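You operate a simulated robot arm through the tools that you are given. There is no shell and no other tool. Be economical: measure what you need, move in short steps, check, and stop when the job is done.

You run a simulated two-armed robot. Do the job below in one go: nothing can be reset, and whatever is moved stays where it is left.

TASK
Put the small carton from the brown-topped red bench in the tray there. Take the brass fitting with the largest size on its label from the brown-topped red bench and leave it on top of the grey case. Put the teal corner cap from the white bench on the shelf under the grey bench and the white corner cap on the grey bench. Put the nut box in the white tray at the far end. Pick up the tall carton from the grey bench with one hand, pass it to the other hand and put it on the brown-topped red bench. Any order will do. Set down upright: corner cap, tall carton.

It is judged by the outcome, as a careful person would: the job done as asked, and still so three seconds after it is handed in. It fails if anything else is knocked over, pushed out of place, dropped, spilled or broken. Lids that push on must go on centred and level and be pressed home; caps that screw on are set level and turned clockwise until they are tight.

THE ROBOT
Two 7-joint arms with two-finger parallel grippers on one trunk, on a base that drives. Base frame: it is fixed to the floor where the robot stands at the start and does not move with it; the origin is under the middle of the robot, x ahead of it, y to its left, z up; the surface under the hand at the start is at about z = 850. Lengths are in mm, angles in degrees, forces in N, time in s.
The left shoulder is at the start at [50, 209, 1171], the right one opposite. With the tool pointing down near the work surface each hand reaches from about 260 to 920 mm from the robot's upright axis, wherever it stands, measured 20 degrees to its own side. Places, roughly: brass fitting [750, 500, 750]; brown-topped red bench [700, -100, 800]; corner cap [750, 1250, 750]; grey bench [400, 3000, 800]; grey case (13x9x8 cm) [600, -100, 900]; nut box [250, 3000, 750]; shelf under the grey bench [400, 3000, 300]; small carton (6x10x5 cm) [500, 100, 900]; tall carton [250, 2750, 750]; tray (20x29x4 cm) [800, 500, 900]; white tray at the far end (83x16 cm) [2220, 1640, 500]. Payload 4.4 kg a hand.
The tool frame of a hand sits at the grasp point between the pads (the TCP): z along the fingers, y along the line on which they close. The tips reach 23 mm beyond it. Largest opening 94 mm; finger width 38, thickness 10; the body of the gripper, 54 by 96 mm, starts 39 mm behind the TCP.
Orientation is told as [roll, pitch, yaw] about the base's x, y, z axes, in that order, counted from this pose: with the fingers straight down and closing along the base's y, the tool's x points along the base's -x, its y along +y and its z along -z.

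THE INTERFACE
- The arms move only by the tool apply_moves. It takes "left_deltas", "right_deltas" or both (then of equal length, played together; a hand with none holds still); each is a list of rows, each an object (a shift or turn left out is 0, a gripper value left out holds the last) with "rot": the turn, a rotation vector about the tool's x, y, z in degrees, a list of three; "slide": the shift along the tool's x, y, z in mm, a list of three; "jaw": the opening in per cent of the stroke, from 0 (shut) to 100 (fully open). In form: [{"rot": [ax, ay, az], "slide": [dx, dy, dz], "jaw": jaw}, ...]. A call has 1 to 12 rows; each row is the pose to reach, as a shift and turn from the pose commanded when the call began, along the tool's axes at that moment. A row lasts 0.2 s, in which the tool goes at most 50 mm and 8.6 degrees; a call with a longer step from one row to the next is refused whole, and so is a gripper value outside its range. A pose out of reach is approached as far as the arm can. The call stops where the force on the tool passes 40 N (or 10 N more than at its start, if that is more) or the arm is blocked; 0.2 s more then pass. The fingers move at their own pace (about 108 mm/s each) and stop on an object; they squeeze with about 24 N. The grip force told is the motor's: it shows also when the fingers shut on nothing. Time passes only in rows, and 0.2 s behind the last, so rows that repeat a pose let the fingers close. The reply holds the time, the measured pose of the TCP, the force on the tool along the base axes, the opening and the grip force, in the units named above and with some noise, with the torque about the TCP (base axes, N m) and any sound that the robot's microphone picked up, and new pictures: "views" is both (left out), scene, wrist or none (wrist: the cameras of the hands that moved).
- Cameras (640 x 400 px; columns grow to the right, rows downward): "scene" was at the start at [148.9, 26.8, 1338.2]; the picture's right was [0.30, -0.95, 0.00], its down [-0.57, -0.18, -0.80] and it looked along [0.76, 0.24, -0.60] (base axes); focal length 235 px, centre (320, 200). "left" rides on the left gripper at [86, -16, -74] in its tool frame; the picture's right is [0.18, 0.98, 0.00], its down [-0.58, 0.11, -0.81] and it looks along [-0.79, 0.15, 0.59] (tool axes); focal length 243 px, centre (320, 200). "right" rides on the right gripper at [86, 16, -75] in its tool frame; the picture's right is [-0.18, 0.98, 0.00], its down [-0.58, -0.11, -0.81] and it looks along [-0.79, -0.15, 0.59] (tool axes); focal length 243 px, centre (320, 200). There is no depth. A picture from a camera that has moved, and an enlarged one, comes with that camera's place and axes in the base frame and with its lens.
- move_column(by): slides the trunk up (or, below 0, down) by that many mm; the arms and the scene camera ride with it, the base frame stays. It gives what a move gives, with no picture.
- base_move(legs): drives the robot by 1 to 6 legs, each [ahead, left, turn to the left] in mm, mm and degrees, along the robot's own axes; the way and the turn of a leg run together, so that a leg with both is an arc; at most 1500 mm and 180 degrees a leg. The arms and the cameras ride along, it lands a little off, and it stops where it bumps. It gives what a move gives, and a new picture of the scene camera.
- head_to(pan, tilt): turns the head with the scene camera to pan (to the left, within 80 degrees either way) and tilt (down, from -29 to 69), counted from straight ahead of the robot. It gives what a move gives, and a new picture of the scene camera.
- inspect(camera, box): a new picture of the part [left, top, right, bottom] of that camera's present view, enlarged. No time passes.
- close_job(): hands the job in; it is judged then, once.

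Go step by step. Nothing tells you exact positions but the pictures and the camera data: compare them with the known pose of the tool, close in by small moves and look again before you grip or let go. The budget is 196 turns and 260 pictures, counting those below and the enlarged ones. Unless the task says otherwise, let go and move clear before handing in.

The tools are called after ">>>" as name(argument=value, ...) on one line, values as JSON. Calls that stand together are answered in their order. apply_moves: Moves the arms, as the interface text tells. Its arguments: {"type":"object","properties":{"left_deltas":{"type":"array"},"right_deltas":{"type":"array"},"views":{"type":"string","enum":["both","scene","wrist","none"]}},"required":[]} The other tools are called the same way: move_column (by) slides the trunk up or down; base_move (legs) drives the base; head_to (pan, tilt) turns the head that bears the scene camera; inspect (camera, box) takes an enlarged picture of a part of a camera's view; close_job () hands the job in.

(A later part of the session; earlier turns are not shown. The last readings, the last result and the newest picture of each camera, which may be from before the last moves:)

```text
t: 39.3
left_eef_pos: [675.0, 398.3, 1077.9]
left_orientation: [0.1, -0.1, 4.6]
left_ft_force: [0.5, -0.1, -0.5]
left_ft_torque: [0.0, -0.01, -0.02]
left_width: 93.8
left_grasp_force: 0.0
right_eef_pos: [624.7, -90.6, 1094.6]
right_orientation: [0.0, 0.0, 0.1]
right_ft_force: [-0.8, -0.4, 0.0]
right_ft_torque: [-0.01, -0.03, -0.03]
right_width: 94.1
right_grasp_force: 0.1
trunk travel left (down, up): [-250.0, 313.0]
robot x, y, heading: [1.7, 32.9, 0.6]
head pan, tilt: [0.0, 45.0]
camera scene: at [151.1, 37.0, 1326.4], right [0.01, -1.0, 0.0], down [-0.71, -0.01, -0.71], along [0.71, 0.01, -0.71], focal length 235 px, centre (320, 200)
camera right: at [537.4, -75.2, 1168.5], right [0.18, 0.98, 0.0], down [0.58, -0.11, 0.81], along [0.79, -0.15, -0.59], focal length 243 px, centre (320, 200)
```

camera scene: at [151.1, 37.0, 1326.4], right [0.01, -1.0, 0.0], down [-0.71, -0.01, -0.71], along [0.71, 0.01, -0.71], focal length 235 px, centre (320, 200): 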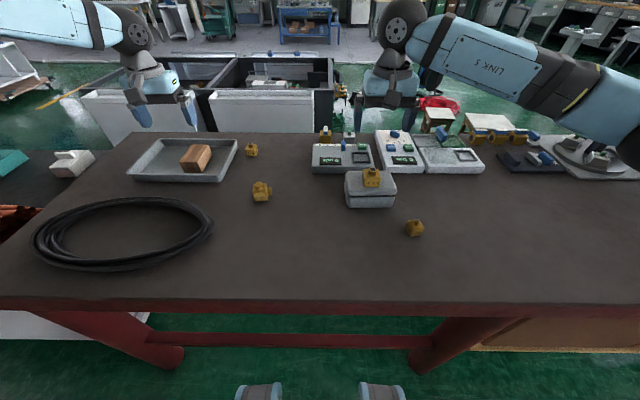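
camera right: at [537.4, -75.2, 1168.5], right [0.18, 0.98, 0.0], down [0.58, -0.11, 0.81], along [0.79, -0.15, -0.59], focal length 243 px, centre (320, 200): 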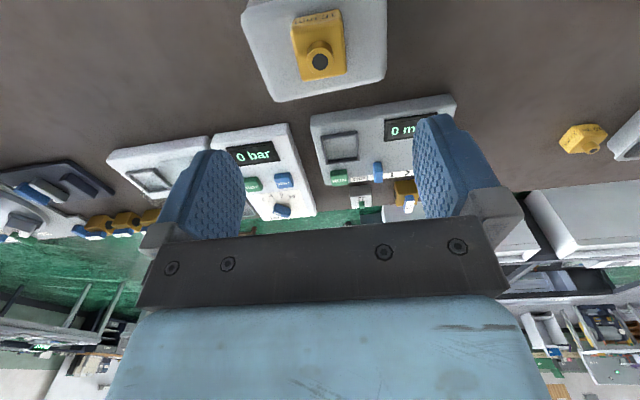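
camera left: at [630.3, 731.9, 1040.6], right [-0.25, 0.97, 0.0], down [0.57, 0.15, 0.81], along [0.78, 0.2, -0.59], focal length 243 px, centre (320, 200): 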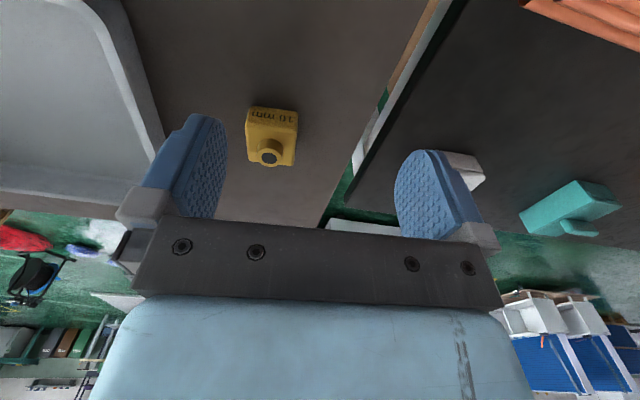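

Fitting rests on the case. A quick check that no larger-labelled fitting hides among the panel devices, then on to the caps.

>>> inspect(camera="scene", box=[310, 105, 440, 180])

>>> inspect(camera="scene", box=[440, 105, 570, 180])

>>> base_move(legs=[[0, 970, 0]])

```text
4.92 times, centred on (375, 142) of scene
camera zoom: at [151.1, 37.0, 1326.4], right [0.01, -1.0, 0.0], down [-0.71, -0.01, -0.71], along [0.71, 0.01, -0.71], focal length 1157 px, centre (49, 483)
```

zoom: 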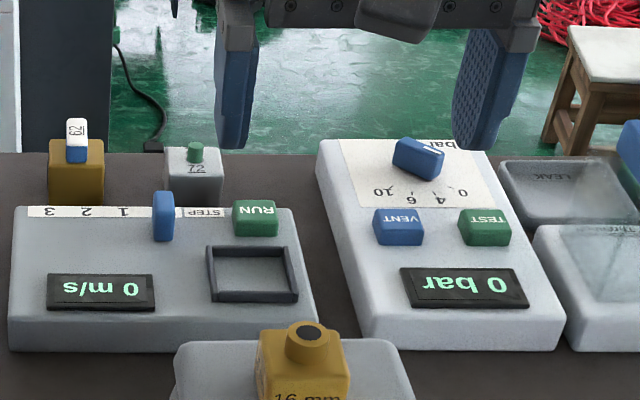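

```text
4.92 times, centred on (505, 142) of scene
camera zoom: at [151.1, 37.0, 1326.4], right [0.01, -1.0, 0.0], down [-0.71, -0.01, -0.71], along [0.71, 0.01, -0.71], focal length 1157 px, centre (-591, 483)
```

zoom: 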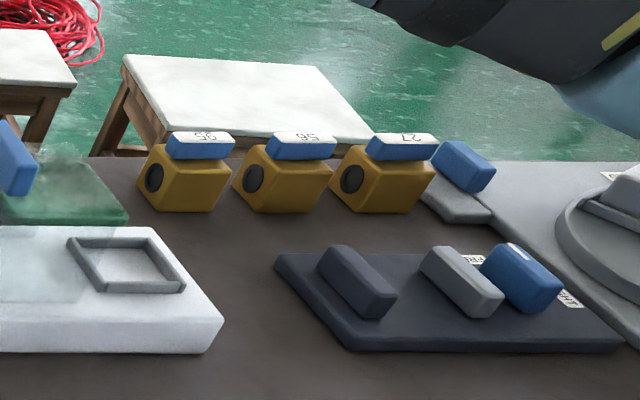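

```text
t: 48.2
left_eef_pos: [661.9, 1378.0, 1076.5]
left_orientation: [0.0, 0.0, 4.7]
left_ft_force: [0.4, 0.5, -0.6]
left_ft_torque: [-0.01, -0.03, 0.01]
left_width: 93.9
left_grasp_force: 0.1
right_eef_pos: [614.2, 888.1, 1094.3]
right_orientation: [0.0, 0.0, 0.1]
right_ft_force: [0.2, -0.1, -0.6]
right_ft_torque: [-0.02, -0.02, -0.01]
right_width: 94.0
right_grasp_force: 0.2
trunk travel left (down, up): [-250.0, 313.0]
robot x, y, heading: [-9.1, 1014.4, 0.7]
head pan, tilt: [0.0, 45.0]
camera scene: at [139.4, 1015.7, 1326.3], right [0.01, -1.0, 0.0], down [-0.71, -0.01, -0.71], along [0.71, 0.01, -0.71], focal length 235 px, centre (320, 200)
```

scene: 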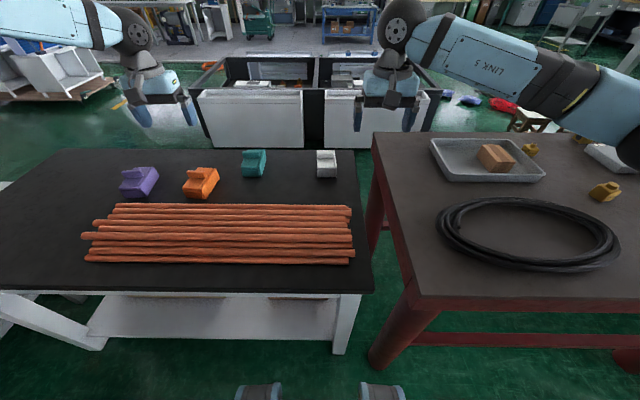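

Those are numbered devices, not mm-sized fittings. Now inspect the caps for pose.

>>> inspect(camera="scene", box=[230, 135, 350, 195])

```text
5.33 times, centred on (290, 165) of scene
camera zoom: at [139.4, 1015.7, 1326.3], right [0.01, -1.0, 0.0], down [-0.71, -0.01, -0.71], along [0.71, 0.01, -0.71], focal length 1254 px, centre (480, 387)
```

zoom: 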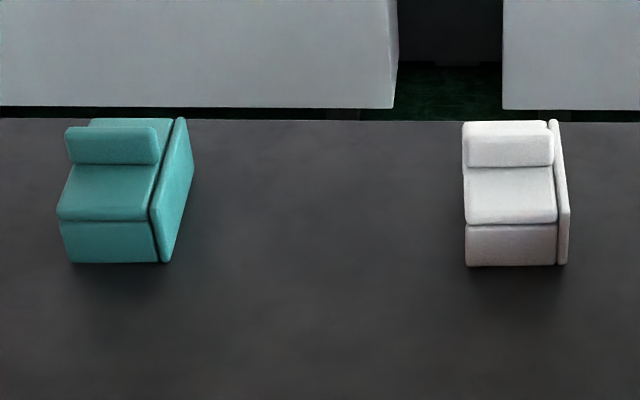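

The white bench proves lower (parallax: top ≈ z 755; caps around x≈870, white y≈1000, teal y≈1270). I lower the trunk, and drive a bit left and forward.

>>> base_move(legs=[[0, 130, -0.7], [60, 0, 0]])

>>> move_column(by=-90)

>>> head_to(pan=0, tilt=40)

```text
t: 50.6
left_eef_pos: [725.9, 1500.6, 1075.8]
left_orientation: [0.0, -0.1, 4.0]
left_ft_force: [0.2, 0.2, -0.3]
left_ft_torque: [0.0, 0.03, 0.0]
left_width: 94.3
left_grasp_force: 0.0
right_eef_pos: [671.1, 1011.1, 1093.8]
right_orientation: [0.0, 0.1, -0.6]
right_ft_force: [0.6, -0.4, -0.3]
right_ft_torque: [0.0, 0.02, 0.01]
right_width: 93.9
right_grasp_force: 0.1
trunk travel left (down, up): [-250.0, 313.0]
robot x, y, heading: [48.0, 1144.3, -0.2]
head pan, tilt: [0.0, 45.0]
camera scene: at [198.4, 1144.8, 1326.2], right [0.0, -1.0, 0.0], down [-0.71, 0.0, -0.71], along [0.71, 0.0, -0.71], focal length 235 px, centre (320, 200)
```

scene: 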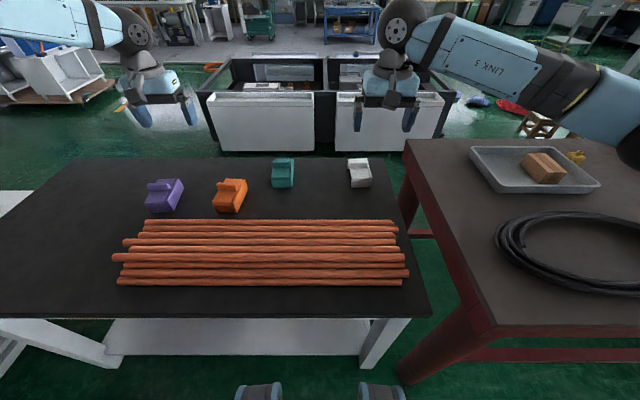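

```text
t: 51.8
left_eef_pos: [724.5, 1502.0, 987.4]
left_orientation: [-0.1, 0.0, 3.9]
left_ft_force: [0.6, 0.5, 0.0]
left_ft_torque: [0.0, -0.03, 0.02]
left_width: 94.1
left_grasp_force: 0.1
right_eef_pos: [670.6, 1010.7, 1003.7]
right_orientation: [-0.1, -0.1, -0.6]
right_ft_force: [-0.8, 1.2, -0.2]
right_ft_torque: [-0.01, -0.01, 0.04]
right_width: 94.0
right_grasp_force: 0.0
trunk travel left (down, up): [-160.0, 403.0]
robot x, y, heading: [51.6, 1141.8, 0.3]
head pan, tilt: [0.0, 45.0]
```

```text
t: 52.5
left_eef_pos: [724.9, 1501.1, 986.7]
left_orientation: [0.0, 0.1, 4.1]
left_ft_force: [0.0, 0.0, 0.2]
left_ft_torque: [0.01, -0.01, -0.02]
left_width: 94.2
left_grasp_force: 0.1
right_eef_pos: [669.6, 1011.9, 1004.1]
right_orientation: [0.0, 0.0, -0.6]
right_ft_force: [0.4, 0.3, 0.0]
right_ft_torque: [-0.01, -0.02, -0.01]
right_width: 93.9
right_grasp_force: 0.1
trunk travel left (down, up): [-160.0, 403.0]
robot x, y, heading: [49.0, 1141.5, 0.0]
head pan, tilt: [0.0, 40.0]
camera scene: at [201.2, 1144.7, 1243.5], right [0.0, -1.0, 0.0], down [-0.64, 0.0, -0.77], along [0.77, 0.0, -0.64], focal length 235 px, centre (320, 200)
```

scene: 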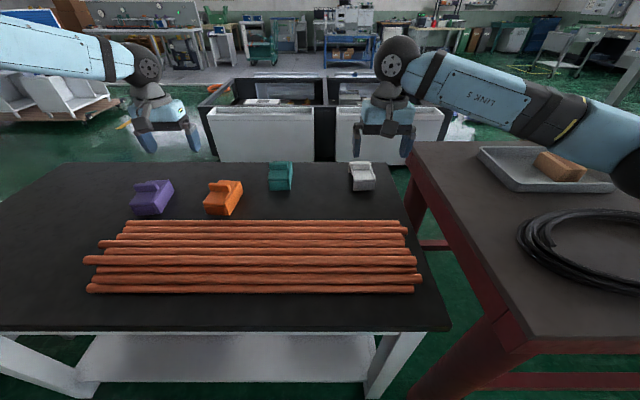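

>>> inspect(camera="scene", box=[255, 150, 385, 205])

```text
4.92 times, centred on (320, 178) of scene
camera zoom: at [201.2, 1144.7, 1243.5], right [0.0, -1.0, 0.0], down [-0.64, 0.0, -0.77], along [0.77, 0.0, -0.64], focal length 1157 px, centre (320, 311)
```

zoom: 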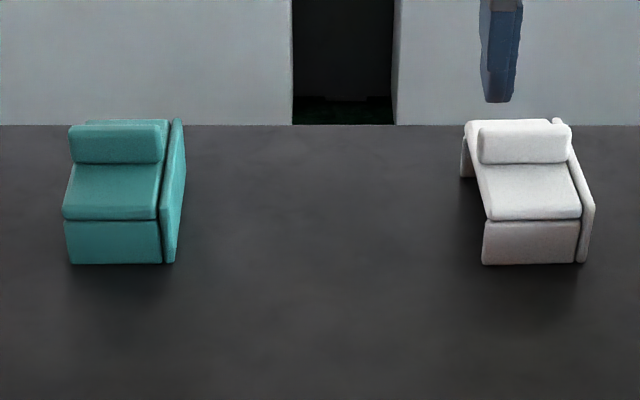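

Move both hands above the two caps to measure with the wrist cameras.

>>> apply_moves(right_deltas=[{"slide": [-26, -2, 8]}, {"slide": [-52, -4, 16]}, {"slide": [-78, -6, 24]}, {"slide": [-104, -8, 32]}, {"slide": [-130, -10, 40]}, {"slide": [-130, -10, 40]}], left_deltas=[{"slide": [-13, -39, 5], "rot": [0, 0, 1]}, {"slide": [-26, -77, 10], "rot": [0, 0, 2]}, {"slide": [-39, -115, 15], "rot": [0, 0, 3]}, {"slide": [-52, -154, 20], "rot": [0, 0, 4]}, {"slide": [-65, -193, 25], "rot": [0, 0, 4]}, {"slide": [-79, -231, 30], "rot": [0, 0, 4]}], views="wrist")

```text
t: 53.9
left_eef_pos: [719.6, 1371.9, 984.2]
left_orientation: [0.0, -0.1, 0.1]
left_ft_force: [0.3, 0.0, 0.0]
left_ft_torque: [0.02, -0.02, -0.01]
left_width: 94.1
left_grasp_force: 0.0
left hand out of reach, approached as far as the arm can: row 3, 4, 5, 6
right_eef_pos: [799.6, 1000.0, 965.7]
right_orientation: [0.0, 0.0, -0.7]
right_ft_force: [-0.2, 1.0, 0.3]
right_ft_torque: [0.02, -0.02, -0.02]
right_width: 94.1
right_grasp_force: 0.0
trunk travel left (down, up): [-160.0, 403.0]
robot x, y, heading: [47.8, 1142.6, 0.0]
head pan, tilt: [0.0, 40.0]
camera right: at [712.2, 1016.4, 1038.4], right [0.19, 0.98, 0.0], down [0.58, -0.11, 0.81], along [0.79, -0.16, -0.59], focal length 243 px, centre (320, 200)
camera left: at [632.8, 1357.1, 1058.7], right [-0.18, 0.98, 0.0], down [0.58, 0.11, 0.81], along [0.79, 0.15, -0.59], focal length 243 px, centre (320, 200)
```

right: 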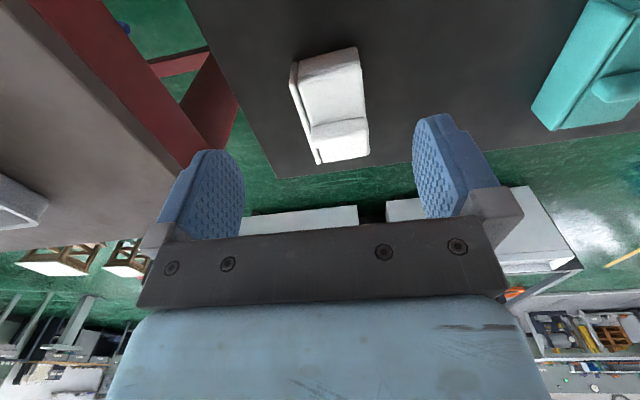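
left: 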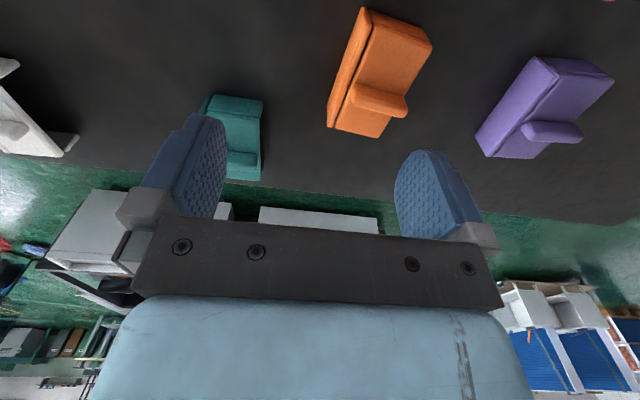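

The left arm gets stuck in an awkward elbow posture. I'll retract it close in and extend again, to see whether it unwinds.

>>> apply_moves(left_deltas=[{"slide": [40, 0, -10]}, {"slide": [80, -10, -20]}, {"slide": [120, -30, -20]}, {"slide": [160, -50, -20]}, {"slide": [200, -70, -20]}, {"slide": [240, -90, -20]}, {"slide": [280, -110, -20]}, {"slide": [300, -150, -20]}, {"slide": [320, -190, -20]}, {"slide": [320, -200, -20]}], views="scene")

```text
t: 56.1
left_eef_pos: [437.0, 1252.0, 1003.0]
left_orientation: [0.0, -0.1, 0.1]
left_ft_force: [0.0, -0.4, -0.2]
left_ft_torque: [-0.03, 0.0, 0.03]
left_width: 93.8
left_grasp_force: 0.1
left hand out of reach, approached as far as the arm can: row 8, 9, 10
right_eef_pos: [799.4, 1001.0, 963.4]
right_orientation: [0.0, 0.1, -0.5]
right_ft_force: [0.3, -0.6, 0.0]
right_ft_torque: [-0.01, -0.01, 0.03]
right_width: 94.1
right_grasp_force: 0.0
trunk travel left (down, up): [-160.0, 403.0]
robot x, y, heading: [50.5, 1144.3, -0.1]
head pan, tilt: [0.0, 40.0]
camera scene: at [201.2, 1144.6, 1243.6], right [0.0, -1.0, 0.0], down [-0.64, 0.0, -0.77], along [0.77, 0.0, -0.64], focal length 235 px, centre (320, 200)
```

scene: 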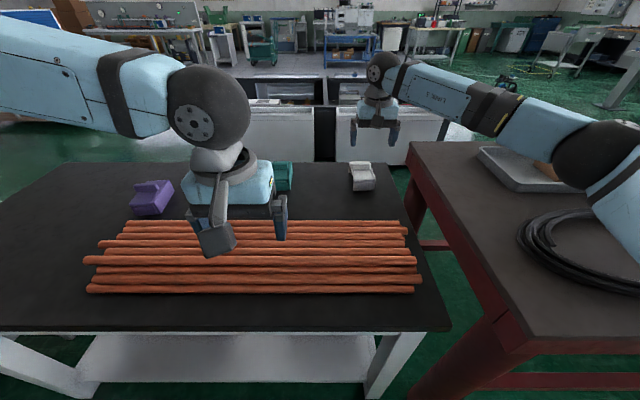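

The limit looks like a wrist-roll joint limit; I test with the left hand turned in yaw.

>>> apply_moves(left_deltas=[{"rot": [0, 0, 8]}, {"rot": [0, 0, 16]}, {"rot": [0, 0, 24]}, {"rot": [0, 0, 32]}, {"slide": [-40, -20, 0], "rot": [0, 0, 32]}, {"slide": [-80, -40, 0], "rot": [0, 0, 32]}, {"slide": [-120, -40, 0], "rot": [0, 0, 32]}, {"slide": [-160, -40, 0], "rot": [0, 0, 32]}, {"slide": [-200, -30, 0], "rot": [0, 0, 32]}, {"slide": [-240, -20, 0], "rot": [0, 0, 32]}, {"slide": [-280, -10, 0], "rot": [0, 0, 32]}, {"slide": [-320, 0, 0], "rot": [0, 0, 32]}], views="none")

```text
t: 58.7
left_eef_pos: [688.9, 1339.5, 1011.9]
left_orientation: [0.0, -0.2, -32.0]
left_ft_force: [0.2, -0.3, 0.3]
left_ft_torque: [0.02, 0.01, 0.01]
left_width: 94.0
left_grasp_force: 0.0
left hand out of reach, approached as far as the arm can: row 5, 6, 7, 8, 9, 10, 11, 12
right_eef_pos: [799.3, 1000.6, 963.8]
right_orientation: [0.0, 0.1, -0.7]
right_ft_force: [-0.9, -0.8, -0.5]
right_ft_torque: [0.01, -0.01, 0.02]
right_width: 94.1
right_grasp_force: 0.1
trunk travel left (down, up): [-160.0, 403.0]
robot x, y, heading: [50.0, 1145.2, -0.1]
head pan, tilt: [0.0, 40.0]
```

The left shoulder is at some limit inward, so I'll use the right hand for picking here. White cap spans x≈823–925, y≈963–1035; I go above it lower for a look, and park the left hand outward.

>>> apply_moves(right_deltas=[{"slide": [-36, 0, 20]}, {"slide": [-72, 0, 40]}, {"slide": [-72, 0, 70]}, {"slide": [-72, 0, 84]}, {"slide": [-72, 0, 84]}], left_deltas=[{"slide": [30, 30, -10], "rot": [0, 0, -8]}, {"slide": [60, 60, -20], "rot": [0, 0, -16]}, {"slide": [90, 90, -30], "rot": [0, 0, -24]}, {"slide": [120, 110, -40], "rot": [0, 0, -32]}, {"slide": [150, 120, -40], "rot": [0, 0, -32]}], views="both")

```text
t: 59.9
left_eef_pos: [621.2, 1517.9, 1055.1]
left_orientation: [-0.1, 0.1, 0.0]
left_ft_force: [-0.3, 0.2, 0.1]
left_ft_torque: [0.0, -0.03, -0.01]
left_width: 93.9
left_grasp_force: 0.0
right_eef_pos: [869.6, 998.9, 879.9]
right_orientation: [-0.1, 0.0, -0.6]
right_ft_force: [0.4, -0.2, -0.7]
right_ft_torque: [-0.01, 0.04, 0.03]
right_width: 94.2
right_grasp_force: 0.0
trunk travel left (down, up): [-160.0, 403.0]
robot x, y, heading: [50.0, 1145.0, 0.1]
head pan, tilt: [0.0, 40.0]
camera scene: at [200.4, 1145.4, 1243.7], right [0.0, -1.0, 0.0], down [-0.64, 0.0, -0.77], along [0.77, 0.0, -0.64], focal length 235 px, centre (320, 200)
camera right: at [783.0, 1015.6, 953.9], right [0.19, 0.98, 0.0], down [0.58, -0.11, 0.81], along [0.79, -0.16, -0.59], focal length 243 px, centre (320, 200)
camera left: at [535.2, 1502.8, 1127.8], right [-0.19, 0.98, 0.0], down [0.58, 0.11, 0.81], along [0.79, 0.15, -0.59], focal length 243 px, centre (320, 200)
```

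scene: 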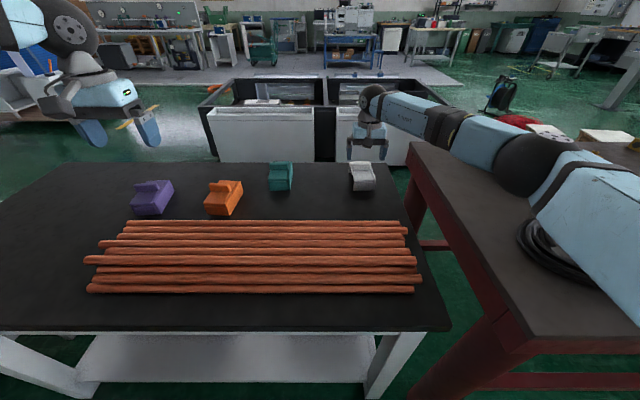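
right: 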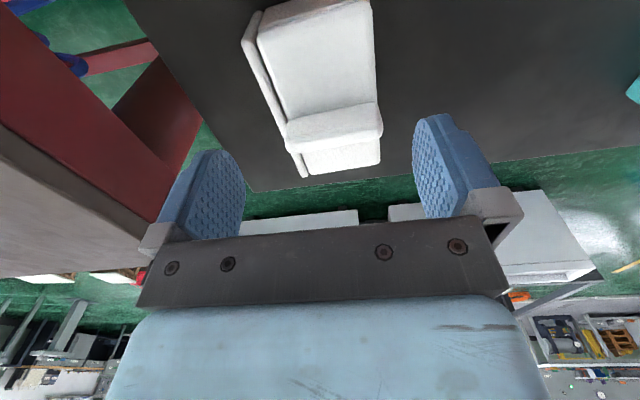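
left: 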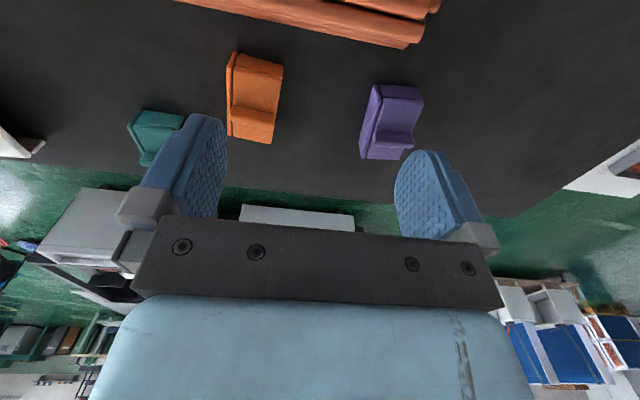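

Cap centre about (878, 997), turned ~+2°, width ~75. Descend to TCP z≈798 with a tiny correction.

>>> apply_moves(right_deltas=[{"slide": [-8, -2, 20], "rot": [0, 0, -2.5]}, {"slide": [-8, -2, 45], "rot": [0, 0, -2.5]}, {"slide": [-8, -2, 65], "rot": [0, 0, -2.5]}, {"slide": [-8, -2, 75], "rot": [0, 0, -2.5]}, {"slide": [-8, -2, 82], "rot": [0, 0, -2.5]}], views="wrist")

```text
t: 61.1
left_eef_pos: [623.4, 1517.6, 1054.6]
left_orientation: [0.1, -0.1, -0.1]
left_ft_force: [-0.7, -0.1, -0.3]
left_ft_torque: [0.01, 0.0, 0.01]
left_width: 94.2
left_grasp_force: 0.0
right_eef_pos: [879.2, 996.4, 798.3]
right_orientation: [0.0, 0.0, 1.9]
right_ft_force: [-1.3, 0.0, 0.6]
right_ft_torque: [-0.01, 0.0, -0.01]
right_width: 93.9
right_grasp_force: 0.1
trunk travel left (down, up): [-160.0, 403.0]
robot x, y, heading: [48.6, 1144.9, 0.0]
head pan, tilt: [0.0, 40.0]
camera right: at [791.7, 1009.6, 871.3], right [0.15, 0.99, 0.0], down [0.58, -0.09, 0.81], along [0.8, -0.12, -0.59], focal length 243 px, centre (320, 200)
```

right: 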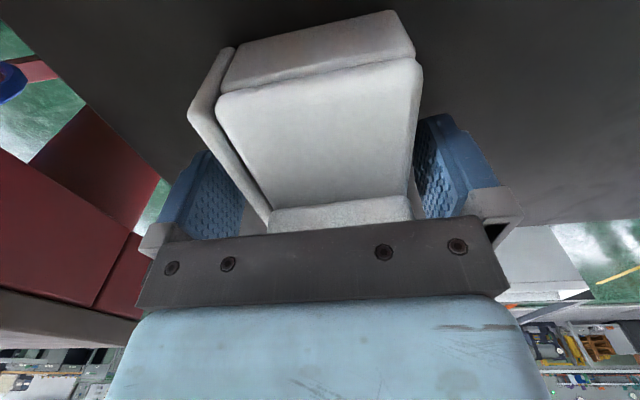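

Fingers straddle the cap. Lower 5 mm more and close.

>>> apply_moves(right_deltas=[{"slide": [0, 0, 5]}, {"slide": [0, 0, 5], "jaw": 30}, {"slide": [0, 0, 5], "jaw": 30}, {"slide": [0, 0, 5], "jaw": 30}, {"slide": [0, 0, -10], "jaw": 30}], views="wrist")

```text
t: 62.3
left_eef_pos: [622.6, 1517.3, 1054.8]
left_orientation: [0.1, -0.1, 0.0]
left_ft_force: [0.6, -0.6, -0.5]
left_ft_torque: [0.0, -0.02, 0.0]
left_width: 93.9
left_grasp_force: 0.1
right_eef_pos: [880.2, 997.2, 807.7]
right_orientation: [0.0, 0.1, 2.0]
right_ft_force: [-0.3, 0.1, -0.4]
right_ft_torque: [0.01, -0.01, 0.03]
right_width: 71.7
right_grasp_force: 24.2
trunk travel left (down, up): [-160.0, 403.0]
robot x, y, heading: [51.0, 1141.3, 0.2]
head pan, tilt: [0.0, 40.0]
camera right: at [791.7, 1010.4, 880.8], right [0.15, 0.99, 0.0], down [0.59, -0.09, 0.81], along [0.8, -0.12, -0.59], focal length 243 px, centre (320, 200)
```

right: 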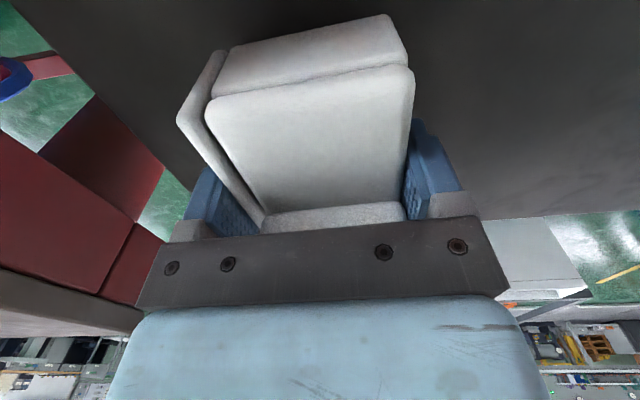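

White cap gripped. Lift, retract, and look toward the grey bench at far left.

>>> apply_moves(right_deltas=[{"slide": [0, 0, -45]}, {"slide": [0, 0, -90]}, {"slide": [0, 0, -135]}, {"slide": [20, 0, -175]}, {"slide": [65, 0, -190]}, {"slide": [110, 0, -190]}, {"slide": [155, 0, -190]}, {"slide": [200, 0, -190]}, {"slide": [245, 0, -190]}, {"slide": [290, 0, -190]}, {"slide": [330, 0, -190]}], views="none")

>>> head_to(pan=75, tilt=20)

```text
t: 64.7
left_eef_pos: [623.4, 1516.6, 1054.7]
left_orientation: [0.1, 0.0, 0.0]
left_ft_force: [0.7, 0.3, -1.0]
left_ft_torque: [0.04, -0.04, 0.0]
left_width: 93.8
left_grasp_force: 0.1
right_eef_pos: [548.9, 985.7, 997.6]
right_orientation: [0.0, 0.1, 1.9]
right_ft_force: [0.2, -0.2, -0.2]
right_ft_torque: [0.04, 0.0, 0.01]
right_width: 71.8
right_grasp_force: 24.0
trunk travel left (down, up): [-160.0, 403.0]
robot x, y, heading: [51.3, 1145.4, 0.1]
head pan, tilt: [0.0, 40.0]
```

```text
t: 66.2
left_eef_pos: [623.0, 1516.7, 1053.3]
left_orientation: [0.0, 0.0, 0.1]
left_ft_force: [0.5, -0.2, -0.3]
left_ft_torque: [0.0, 0.03, -0.04]
left_width: 93.7
left_grasp_force: 0.2
right_eef_pos: [550.8, 986.3, 998.5]
right_orientation: [0.1, 0.0, 1.9]
right_ft_force: [-0.6, 0.0, -1.5]
right_ft_torque: [-0.01, 0.02, -0.04]
right_width: 71.5
right_grasp_force: 24.1
trunk travel left (down, up): [-160.0, 403.0]
robot x, y, heading: [51.9, 1140.1, 0.1]
head pan, tilt: [75.0, 20.0]
camera scene: at [140.4, 1234.5, 1275.0], right [0.97, -0.26, 0.0], down [-0.09, -0.33, -0.94], along [0.24, 0.91, -0.34], focal length 235 px, centre (320, 200)
```

scene: 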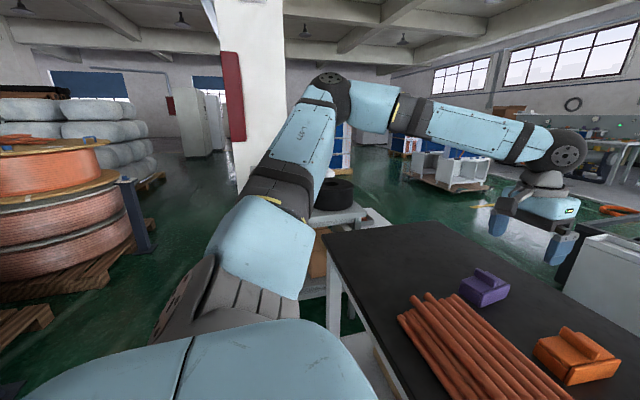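

The grey bench (with a tyre on it) lies beyond the white bench. I back off and drive left, then look again.

>>> base_move(legs=[[-150, 0, 0], [0, 700, 0]])

```text
t: 73.6
left_eef_pos: [476.2, 2204.6, 1054.2]
left_orientation: [-0.1, 0.0, 0.0]
left_ft_force: [0.3, 0.4, 0.1]
left_ft_torque: [-0.03, 0.01, 0.0]
left_width: 93.8
left_grasp_force: 0.1
right_eef_pos: [401.5, 1674.5, 997.7]
right_orientation: [0.1, 0.1, 1.9]
right_ft_force: [0.0, -0.4, -0.4]
right_ft_torque: [-0.02, 0.02, 0.01]
right_width: 71.8
right_grasp_force: 23.8
trunk travel left (down, up): [-160.0, 403.0]
robot x, y, heading: [-99.7, 1834.0, -0.1]
head pan, tilt: [75.0, 20.0]
camera scene: at [-7.1, 1924.1, 1275.0], right [0.97, -0.26, 0.0], down [-0.09, -0.33, -0.94], along [0.24, 0.91, -0.34], focal length 235 px, centre (320, 200)
```

scene: 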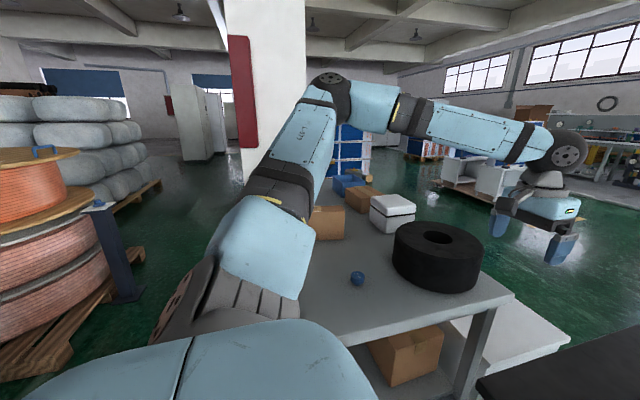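

Bench seen: right edge x≈660, running along y from about 2300. I'll raise the trunk and drive along its west side at x≈-230, facing it.

>>> move_column(by=190)

>>> head_to(pan=0, tilt=40)

>>> base_move(legs=[[-160, 0, 0], [0, 800, 0]])

```text
t: 75.7
left_eef_pos: [475.8, 2205.1, 1243.5]
left_orientation: [0.0, 0.0, 0.0]
left_ft_force: [-0.9, -0.1, -1.1]
left_ft_torque: [0.04, 0.0, 0.0]
left_width: 93.8
left_grasp_force: 0.1
right_eef_pos: [402.2, 1674.8, 1186.9]
right_orientation: [0.0, 0.0, 1.9]
right_ft_force: [-0.8, -0.2, -1.3]
right_ft_torque: [0.0, 0.04, 0.01]
right_width: 71.7
right_grasp_force: 23.3
trunk travel left (down, up): [-350.0, 213.0]
robot x, y, heading: [-98.7, 1835.7, -0.3]
head pan, tilt: [75.0, 20.0]
```

```text
t: 77.2
left_eef_pos: [475.0, 2205.3, 1243.2]
left_orientation: [0.0, 0.0, -0.1]
left_ft_force: [0.2, 0.7, -0.6]
left_ft_torque: [0.04, 0.02, 0.02]
left_width: 93.9
left_grasp_force: 0.0
right_eef_pos: [401.1, 1674.0, 1187.6]
right_orientation: [0.0, -0.1, 1.9]
right_ft_force: [0.6, -0.5, -1.2]
right_ft_torque: [0.0, 0.04, -0.01]
right_width: 71.6
right_grasp_force: 24.8
trunk travel left (down, up): [-350.0, 213.0]
robot x, y, heading: [-99.3, 1833.5, -0.0]
head pan, tilt: [0.0, 40.0]
camera scene: at [53.7, 1834.1, 1433.6], right [0.0, -1.0, 0.0], down [-0.64, 0.0, -0.77], along [0.77, 0.0, -0.64], focal length 235 px, centre (320, 200)
```

scene: 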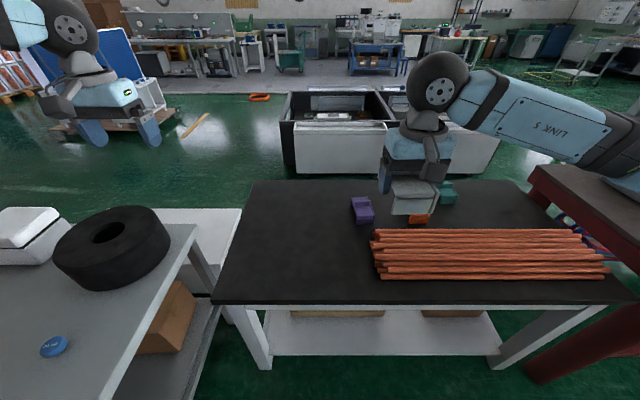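

```text
t: 85.6
left_eef_pos: [303.3, 3009.7, 1244.2]
left_orientation: [0.0, 0.1, 0.7]
left_ft_force: [0.2, -0.2, 0.2]
left_ft_torque: [-0.04, 0.01, -0.02]
left_width: 93.9
left_grasp_force: 0.0
right_eef_pos: [236.2, 2478.1, 1187.2]
right_orientation: [0.1, 0.1, 2.5]
right_ft_force: [-0.1, -0.6, -0.4]
right_ft_torque: [0.0, -0.01, -0.01]
right_width: 71.8
right_grasp_force: 23.2
trunk travel left (down, up): [-350.0, 213.0]
robot x, y, heading: [-267.4, 2633.3, 0.5]
head pan, tilt: [0.0, 40.0]
camera scene: at [-114.1, 2632.4, 1433.6], right [0.01, -1.0, 0.0], down [-0.64, -0.01, -0.77], along [0.77, 0.01, -0.64], focal length 235 px, centre (320, 200)
```

scene: 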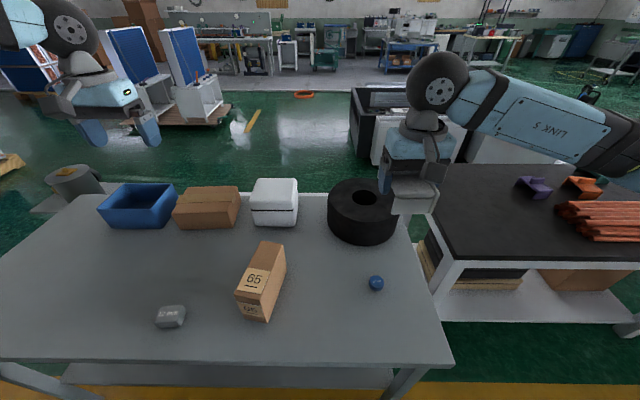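

The grey bench carries a tall carton "65", a ball, tyre, a small grey box (nut box probably) and others; bench top ≈ z 784. I'll put the white cap on the free spot at about (270, 2620).

>>> move_column(by=-100)

>>> apply_moves(right_deltas=[{"slide": [-13, 46, 0]}, {"slide": [-26, 92, 0]}, {"slide": [-40, 140, 0]}, {"slide": [-40, 140, 45]}, {"slide": [-40, 140, 90]}, {"slide": [-40, 140, 135]}, {"slide": [-40, 140, 180]}])

>>> inspect(camera="scene", box=[140, 280, 200, 340])

```text
t: 86.9
left_eef_pos: [303.5, 3009.5, 1143.8]
left_orientation: [0.1, 0.1, 0.8]
left_ft_force: [0.0, 0.1, 0.2]
left_ft_torque: [0.01, -0.01, -0.03]
left_width: 94.1
left_grasp_force: 0.0
right_eef_pos: [236.3, 2477.7, 1087.1]
right_orientation: [0.1, 0.1, 2.6]
right_ft_force: [0.1, -0.9, -1.5]
right_ft_torque: [-0.01, 0.02, 0.01]
right_width: 71.6
right_grasp_force: 23.9
trunk travel left (down, up): [-250.0, 313.0]
robot x, y, heading: [-265.4, 2628.1, 0.7]
head pan, tilt: [0.0, 40.0]
```

```text
t: 88.5
left_eef_pos: [303.8, 3008.9, 1143.8]
left_orientation: [0.0, 0.0, 0.7]
left_ft_force: [1.0, -0.1, -0.3]
left_ft_torque: [0.03, -0.01, 0.0]
left_width: 93.9
left_grasp_force: 0.1
right_eef_pos: [270.4, 2618.7, 906.1]
right_orientation: [0.1, 0.1, 2.7]
right_ft_force: [-0.5, 0.0, -0.9]
right_ft_torque: [-0.01, -0.02, -0.02]
right_width: 71.8
right_grasp_force: 24.0
trunk travel left (down, up): [-250.0, 313.0]
robot x, y, heading: [-267.2, 2627.6, 0.6]
head pan, tilt: [0.0, 40.0]
camera scene: at [-113.5, 2632.3, 1333.5], right [0.01, -1.0, 0.0], down [-0.64, -0.01, -0.77], along [0.77, 0.01, -0.64], focal length 235 px, centre (320, 200)
camera right: at [183.3, 2630.9, 981.0], right [0.14, 0.99, 0.0], down [0.59, -0.08, 0.81], along [0.8, -0.11, -0.59], focal length 243 px, centre (320, 200)
```

scene: 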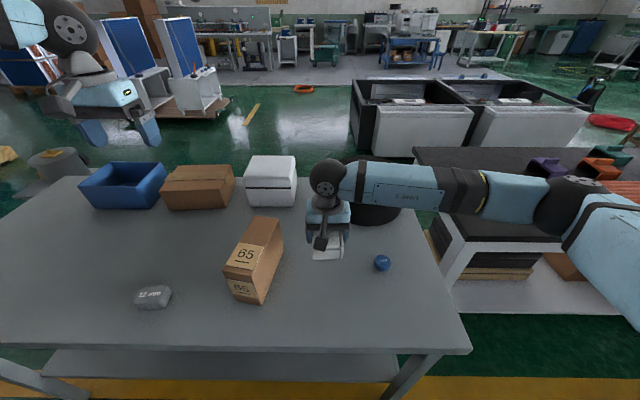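
right: 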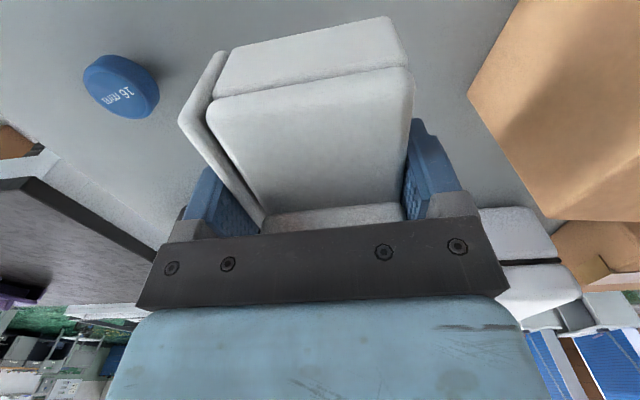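

```text
6.67 times, centred on (170, 310) of scene
camera zoom: at [-113.5, 2632.3, 1333.5], right [0.01, -1.0, 0.0], down [-0.64, -0.01, -0.77], along [0.77, 0.01, -0.64], focal length 1567 px, centre (1320, -533)
```

zoom: 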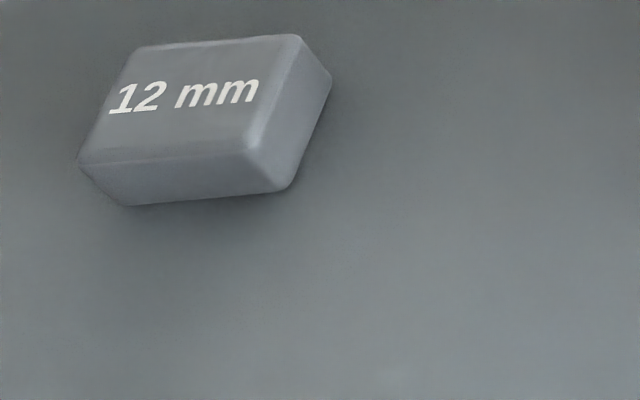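

Nut box = grey "12 mm" box at about (162, 3032). Now lower the white cap to the bench.

>>> apply_moves(right_deltas=[{"slide": [0, 0, 40]}, {"slide": [0, 0, 75]}, {"slide": [0, 0, 82]}, {"slide": [0, 0, 86]}, {"slide": [0, 0, 88]}], views="none")

```text
t: 89.7
left_eef_pos: [303.7, 3008.1, 1144.1]
left_orientation: [0.0, 0.0, 0.7]
left_ft_force: [-0.7, 0.2, 0.2]
left_ft_torque: [0.03, 0.01, -0.02]
left_width: 94.0
left_grasp_force: 0.1
right_eef_pos: [270.4, 2618.3, 818.9]
right_orientation: [0.1, 0.0, 2.7]
right_ft_force: [0.6, -1.0, -1.3]
right_ft_torque: [0.01, 0.0, -0.01]
right_width: 71.7
right_grasp_force: 24.1
trunk travel left (down, up): [-250.0, 313.0]
robot x, y, heading: [-264.1, 2627.1, 0.8]
head pan, tilt: [0.0, 40.0]
```

>>> apply_moves(right_deltas=[{"slide": [0, 0, 2]}, {"slide": [0, 0, 4]}, {"slide": [0, 0, 5]}], views="none")

>>> apply_moves(right_deltas=[{"slide": [0, 0, 2]}, {"slide": [0, 0, 3]}, {"slide": [0, 0, 4]}], views="wrist")

```text
t: 90.5
left_eef_pos: [302.1, 3010.5, 1143.7]
left_orientation: [0.0, 0.0, 0.8]
left_ft_force: [0.8, 0.6, 0.7]
left_ft_torque: [-0.02, -0.01, 0.0]
left_width: 93.9
left_grasp_force: 0.0
right_eef_pos: [269.3, 2618.6, 814.5]
right_orientation: [-0.1, -0.1, 2.7]
right_ft_force: [-1.3, -0.1, 6.5]
right_ft_torque: [-0.25, -0.41, -0.09]
right_width: 71.6
right_grasp_force: 23.6
trunk travel left (down, up): [-250.0, 313.0]
robot x, y, heading: [-262.8, 2628.1, 0.4]
head pan, tilt: [0.0, 40.0]
```

```text
t: 91.3
left_eef_pos: [300.4, 3010.3, 1146.2]
left_orientation: [0.1, -0.2, 0.7]
left_ft_force: [-0.2, -0.6, 0.2]
left_ft_torque: [-0.01, -0.01, 0.03]
left_width: 94.2
left_grasp_force: 0.0
right_eef_pos: [269.3, 2619.0, 814.6]
right_orientation: [0.0, -0.2, 2.6]
right_ft_force: [0.2, -7.2, 37.3]
right_ft_torque: [-0.45, 0.03, 0.01]
right_width: 71.7
right_grasp_force: 24.2
trunk travel left (down, up): [-250.0, 313.0]
robot x, y, heading: [-264.4, 2628.1, 0.4]
head pan, tilt: [0.0, 40.0]
camera right: at [181.4, 2630.9, 888.0], right [0.14, 0.99, 0.0], down [0.58, -0.08, 0.81], along [0.8, -0.11, -0.59], focal length 243 px, centre (320, 200)
```

right: 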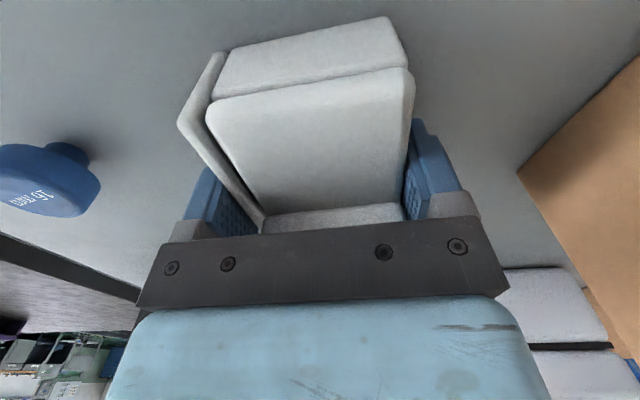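

Firmly seated (contact z 814.5). Relieve, open, rise.

>>> apply_moves(right_deltas=[{"slide": [0, 0, -4]}, {"slide": [0, 0, -4], "jaw": 100}, {"slide": [0, 0, -4], "jaw": 100}, {"slide": [0, 0, -40], "jaw": 100}, {"slide": [0, 0, -85]}, {"slide": [0, 0, -130]}, {"slide": [0, 0, -175]}, {"slide": [0, -40, -200]}, {"slide": [0, -90, -200]}, {"slide": [0, -140, -200]}], views="both")

```text
t: 93.5
left_eef_pos: [303.3, 3008.2, 1144.8]
left_orientation: [0.2, -0.1, 0.9]
left_ft_force: [-0.4, -0.1, 0.7]
left_ft_torque: [0.0, 0.0, -0.03]
left_width: 94.0
left_grasp_force: 0.1
right_eef_pos: [275.9, 2476.1, 1009.3]
right_orientation: [0.2, -0.1, 2.6]
right_ft_force: [-0.5, -0.7, 0.6]
right_ft_torque: [0.01, -0.03, -0.04]
right_width: 94.2
right_grasp_force: 0.0
trunk travel left (down, up): [-250.0, 313.0]
robot x, y, heading: [-266.8, 2630.9, 0.5]
head pan, tilt: [0.0, 40.0]
camera scene: at [-114.8, 2630.7, 1333.7], right [0.01, -1.0, 0.0], down [-0.64, -0.01, -0.77], along [0.77, 0.01, -0.64], focal length 235 px, centre (320, 200)
camera right: at [188.0, 2488.0, 1083.8], right [0.14, 0.99, 0.0], down [0.59, -0.08, 0.81], along [0.8, -0.11, -0.59], focal length 243 px, centre (320, 200)
```

scene: 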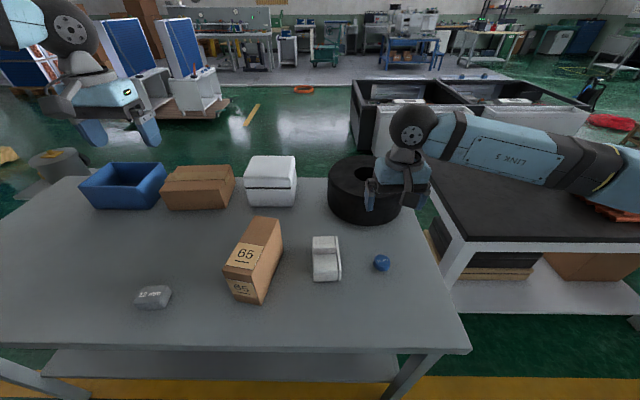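
right: 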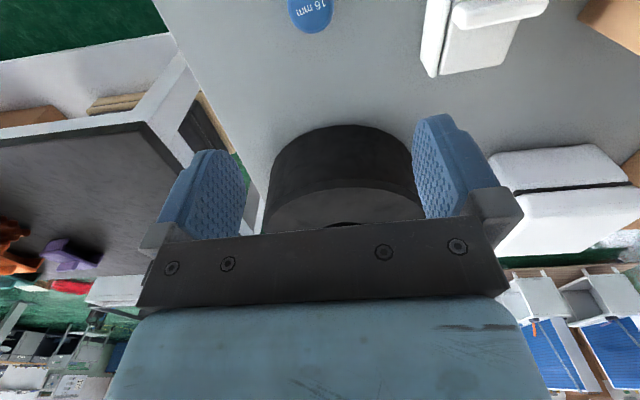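

White cap stands on the bench. Now inspect the tall carton for size and orientation.

>>> inspect(camera="scene", box=[205, 205, 305, 315])

```text
3.64 times, centred on (255, 260) of scene
camera zoom: at [-114.8, 2630.7, 1333.7], right [0.01, -1.0, 0.0], down [-0.64, -0.01, -0.77], along [0.77, 0.01, -0.64], focal length 855 px, centre (556, -18)
```

zoom: 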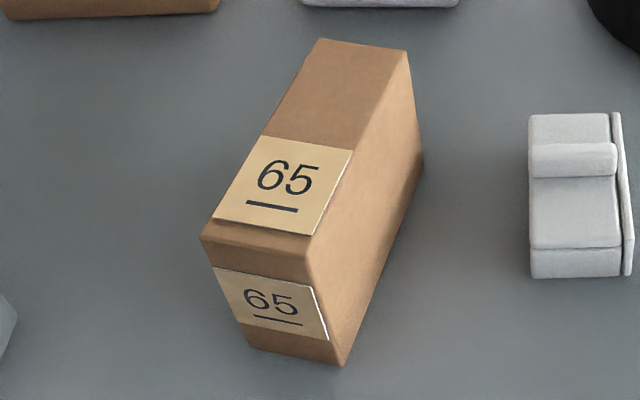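

Carton: about 165×64×135, standing, centre (242, 2790), turned ≈ -9.5°. I'll drive left so it lies before me, turn the right hand to its yaw, and then tilt for a grip near its close end (leaving the far end for the left hand).

>>> base_move(legs=[[0, 200, -0.5]])

>>> apply_moves(right_deltas=[{"slide": [20, 40, 0], "rot": [0, 0, 6]}, {"slide": [40, 80, 0], "rot": [0, 0, 12]}, {"slide": [80, 105, 0], "rot": [0, 0, 12]}, {"slide": [110, 125, 0], "rot": [0, 0, 12]}, {"slide": [110, 125, 0], "rot": [0, 0, 12]}])

```text
t: 95.9
left_eef_pos: [307.0, 3206.6, 1143.0]
left_orientation: [0.1, 0.0, 0.0]
left_ft_force: [0.5, -0.8, 0.0]
left_ft_torque: [-0.02, 0.04, 0.03]
left_width: 93.8
left_grasp_force: 0.1
right_eef_pos: [274.2, 2675.5, 1010.3]
right_orientation: [0.0, 0.0, 2.0]
right_ft_force: [0.1, -0.5, -0.2]
right_ft_torque: [0.01, -0.03, -0.02]
right_width: 93.7
right_grasp_force: 0.0
trunk travel left (down, up): [-250.0, 313.0]
robot x, y, heading: [-267.0, 2831.3, -0.0]
head pan, tilt: [0.0, 40.0]
camera scene: at [-115.5, 2834.3, 1333.6], right [0.0, -1.0, 0.0], down [-0.64, 0.0, -0.77], along [0.77, 0.0, -0.64], focal length 235 px, centre (320, 200)
```

scene: 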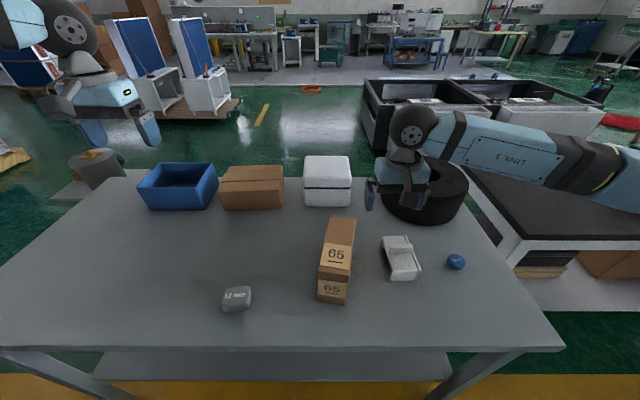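

```text
t: 97.1
left_eef_pos: [306.3, 3206.7, 1144.6]
left_orientation: [0.0, 0.0, 0.0]
left_ft_force: [-0.1, -0.7, 0.1]
left_ft_torque: [0.03, 0.03, -0.02]
left_width: 93.8
left_grasp_force: 0.1
right_eef_pos: [160.9, 2796.8, 1009.9]
right_orientation: [0.1, 0.0, -10.1]
right_ft_force: [-0.9, -0.3, 0.8]
right_ft_torque: [0.04, 0.0, -0.01]
right_width: 93.9
right_grasp_force: 0.0
trunk travel left (down, up): [-250.0, 313.0]
robot x, y, heading: [-265.0, 2834.8, -0.2]
head pan, tilt: [0.0, 40.0]
camera scene: at [-115.5, 2833.5, 1333.6], right [0.0, -1.0, 0.0], down [-0.64, 0.0, -0.77], along [0.77, 0.0, -0.64], focal length 235 px, centre (320, 200)
camera right: at [76.5, 2826.3, 1084.9], right [0.35, 0.94, 0.0], down [0.55, -0.21, 0.81], along [0.75, -0.28, -0.59], focal length 243 px, centre (320, 200)
```

scene: 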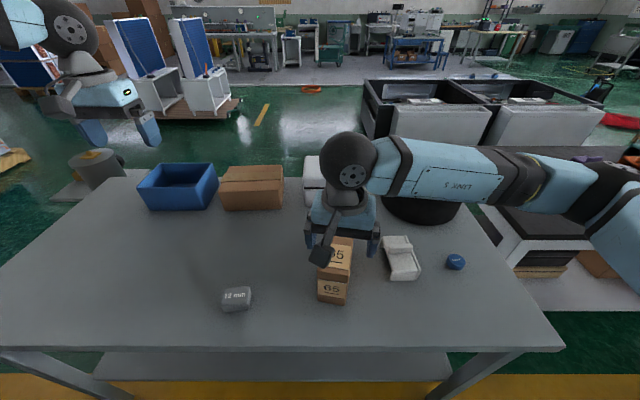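
right: 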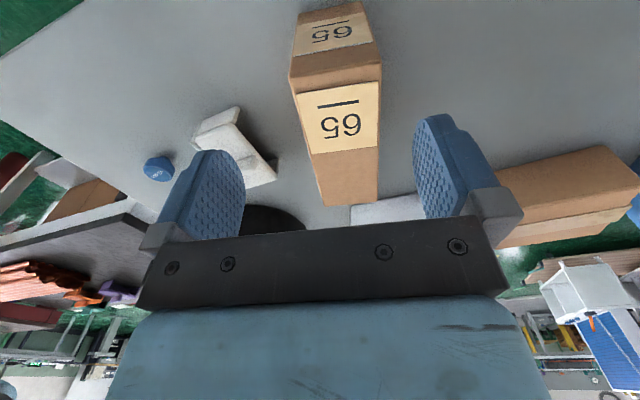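

Carton axis refined: centre (232, 2794), yaw -10.7°. Tilt the hand 30° forward over the near part at z≈965 and look.

>>> apply_moves(right_deltas=[{"slide": [-8, 3, 10], "rot": [0, -7.5, 0]}, {"slide": [-15, 5, 20], "rot": [0, -15, 0]}, {"slide": [-23, 8, 30], "rot": [0, -22.5, 0]}, {"slide": [-30, 10, 45], "rot": [0, -30, 0]}, {"slide": [-30, 10, 45], "rot": [0, -30, 0]}], views="wrist")

```text
t: 98.3
left_eef_pos: [306.3, 3206.7, 1143.9]
left_orientation: [0.0, 0.0, -0.1]
left_ft_force: [0.3, -0.1, -0.4]
left_ft_torque: [0.02, -0.02, -0.02]
left_width: 94.1
left_grasp_force: 0.2
right_eef_pos: [192.8, 2801.1, 965.4]
right_orientation: [0.1, -30.1, -10.2]
right_ft_force: [0.6, -0.7, 0.5]
right_ft_torque: [0.01, 0.0, -0.01]
right_width: 93.9
right_grasp_force: 0.1
trunk travel left (down, up): [-250.0, 313.0]
robot x, y, heading: [-264.9, 2829.2, 0.1]
head pan, tilt: [0.0, 40.0]
camera right: at [82.5, 2836.1, 985.4], right [0.33, 0.94, 0.09], down [0.08, -0.13, 0.99], along [0.94, -0.32, -0.11], focal length 243 px, centre (320, 200)
```

right: 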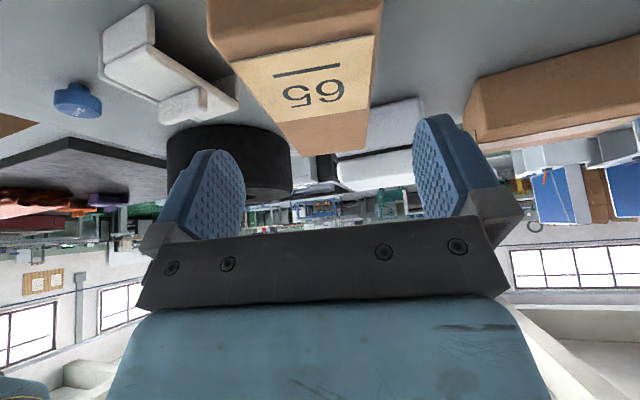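

Well aligned. Descend vertically 68 mm and close.

>>> apply_moves(right_deltas=[{"slide": [15, 0, 26]}, {"slide": [27, 0, 46.8]}, {"slide": [34, 0, 58.9]}, {"slide": [34, 0, 58.9], "jaw": 30}, {"slide": [34, 0, 58.9], "jaw": 30}, {"slide": [34, 0, 58.9], "jaw": 30}], views="both")

```text
t: 99.7
left_eef_pos: [306.5, 3206.5, 1143.3]
left_orientation: [0.1, 0.0, -0.1]
left_ft_force: [0.6, 0.6, -0.6]
left_ft_torque: [0.01, 0.0, 0.06]
left_width: 93.8
left_grasp_force: 0.1
right_eef_pos: [191.1, 2800.7, 894.8]
right_orientation: [0.1, -30.0, -9.9]
right_ft_force: [0.0, -1.0, 0.4]
right_ft_torque: [-0.09, -0.13, -0.15]
right_width: 67.8
right_grasp_force: 24.6
trunk travel left (down, up): [-250.0, 313.0]
robot x, y, heading: [-263.6, 2835.8, -0.1]
head pan, tilt: [0.0, 40.0]
camera scene: at [-115.6, 2834.0, 1333.5], right [0.0, -1.0, 0.0], down [-0.64, 0.0, -0.77], along [0.77, 0.0, -0.64], focal length 235 px, centre (320, 200)
camera right: at [82.1, 2835.6, 916.8], right [0.33, 0.94, 0.09], down [0.08, -0.12, 0.99], along [0.94, -0.32, -0.12], focal length 243 px, centre (320, 200)
```

scene: 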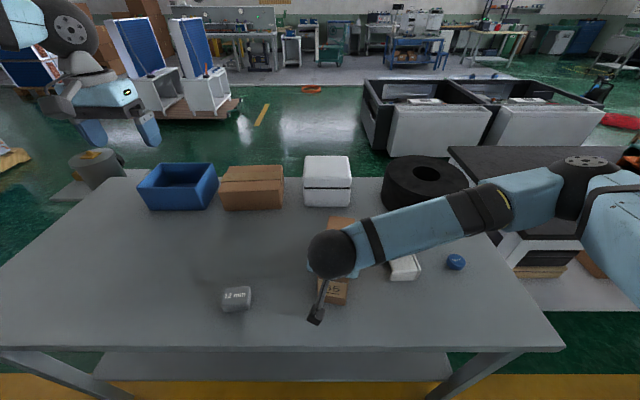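
right: 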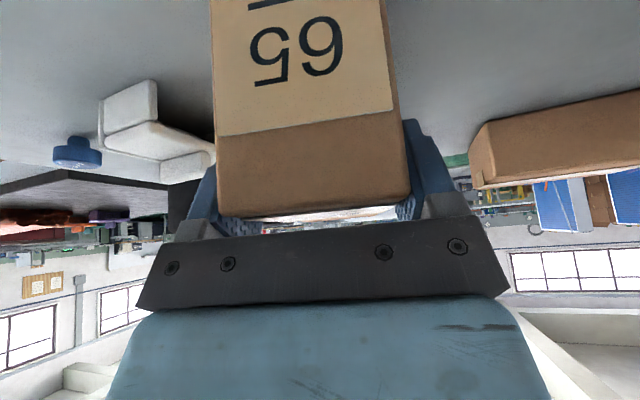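

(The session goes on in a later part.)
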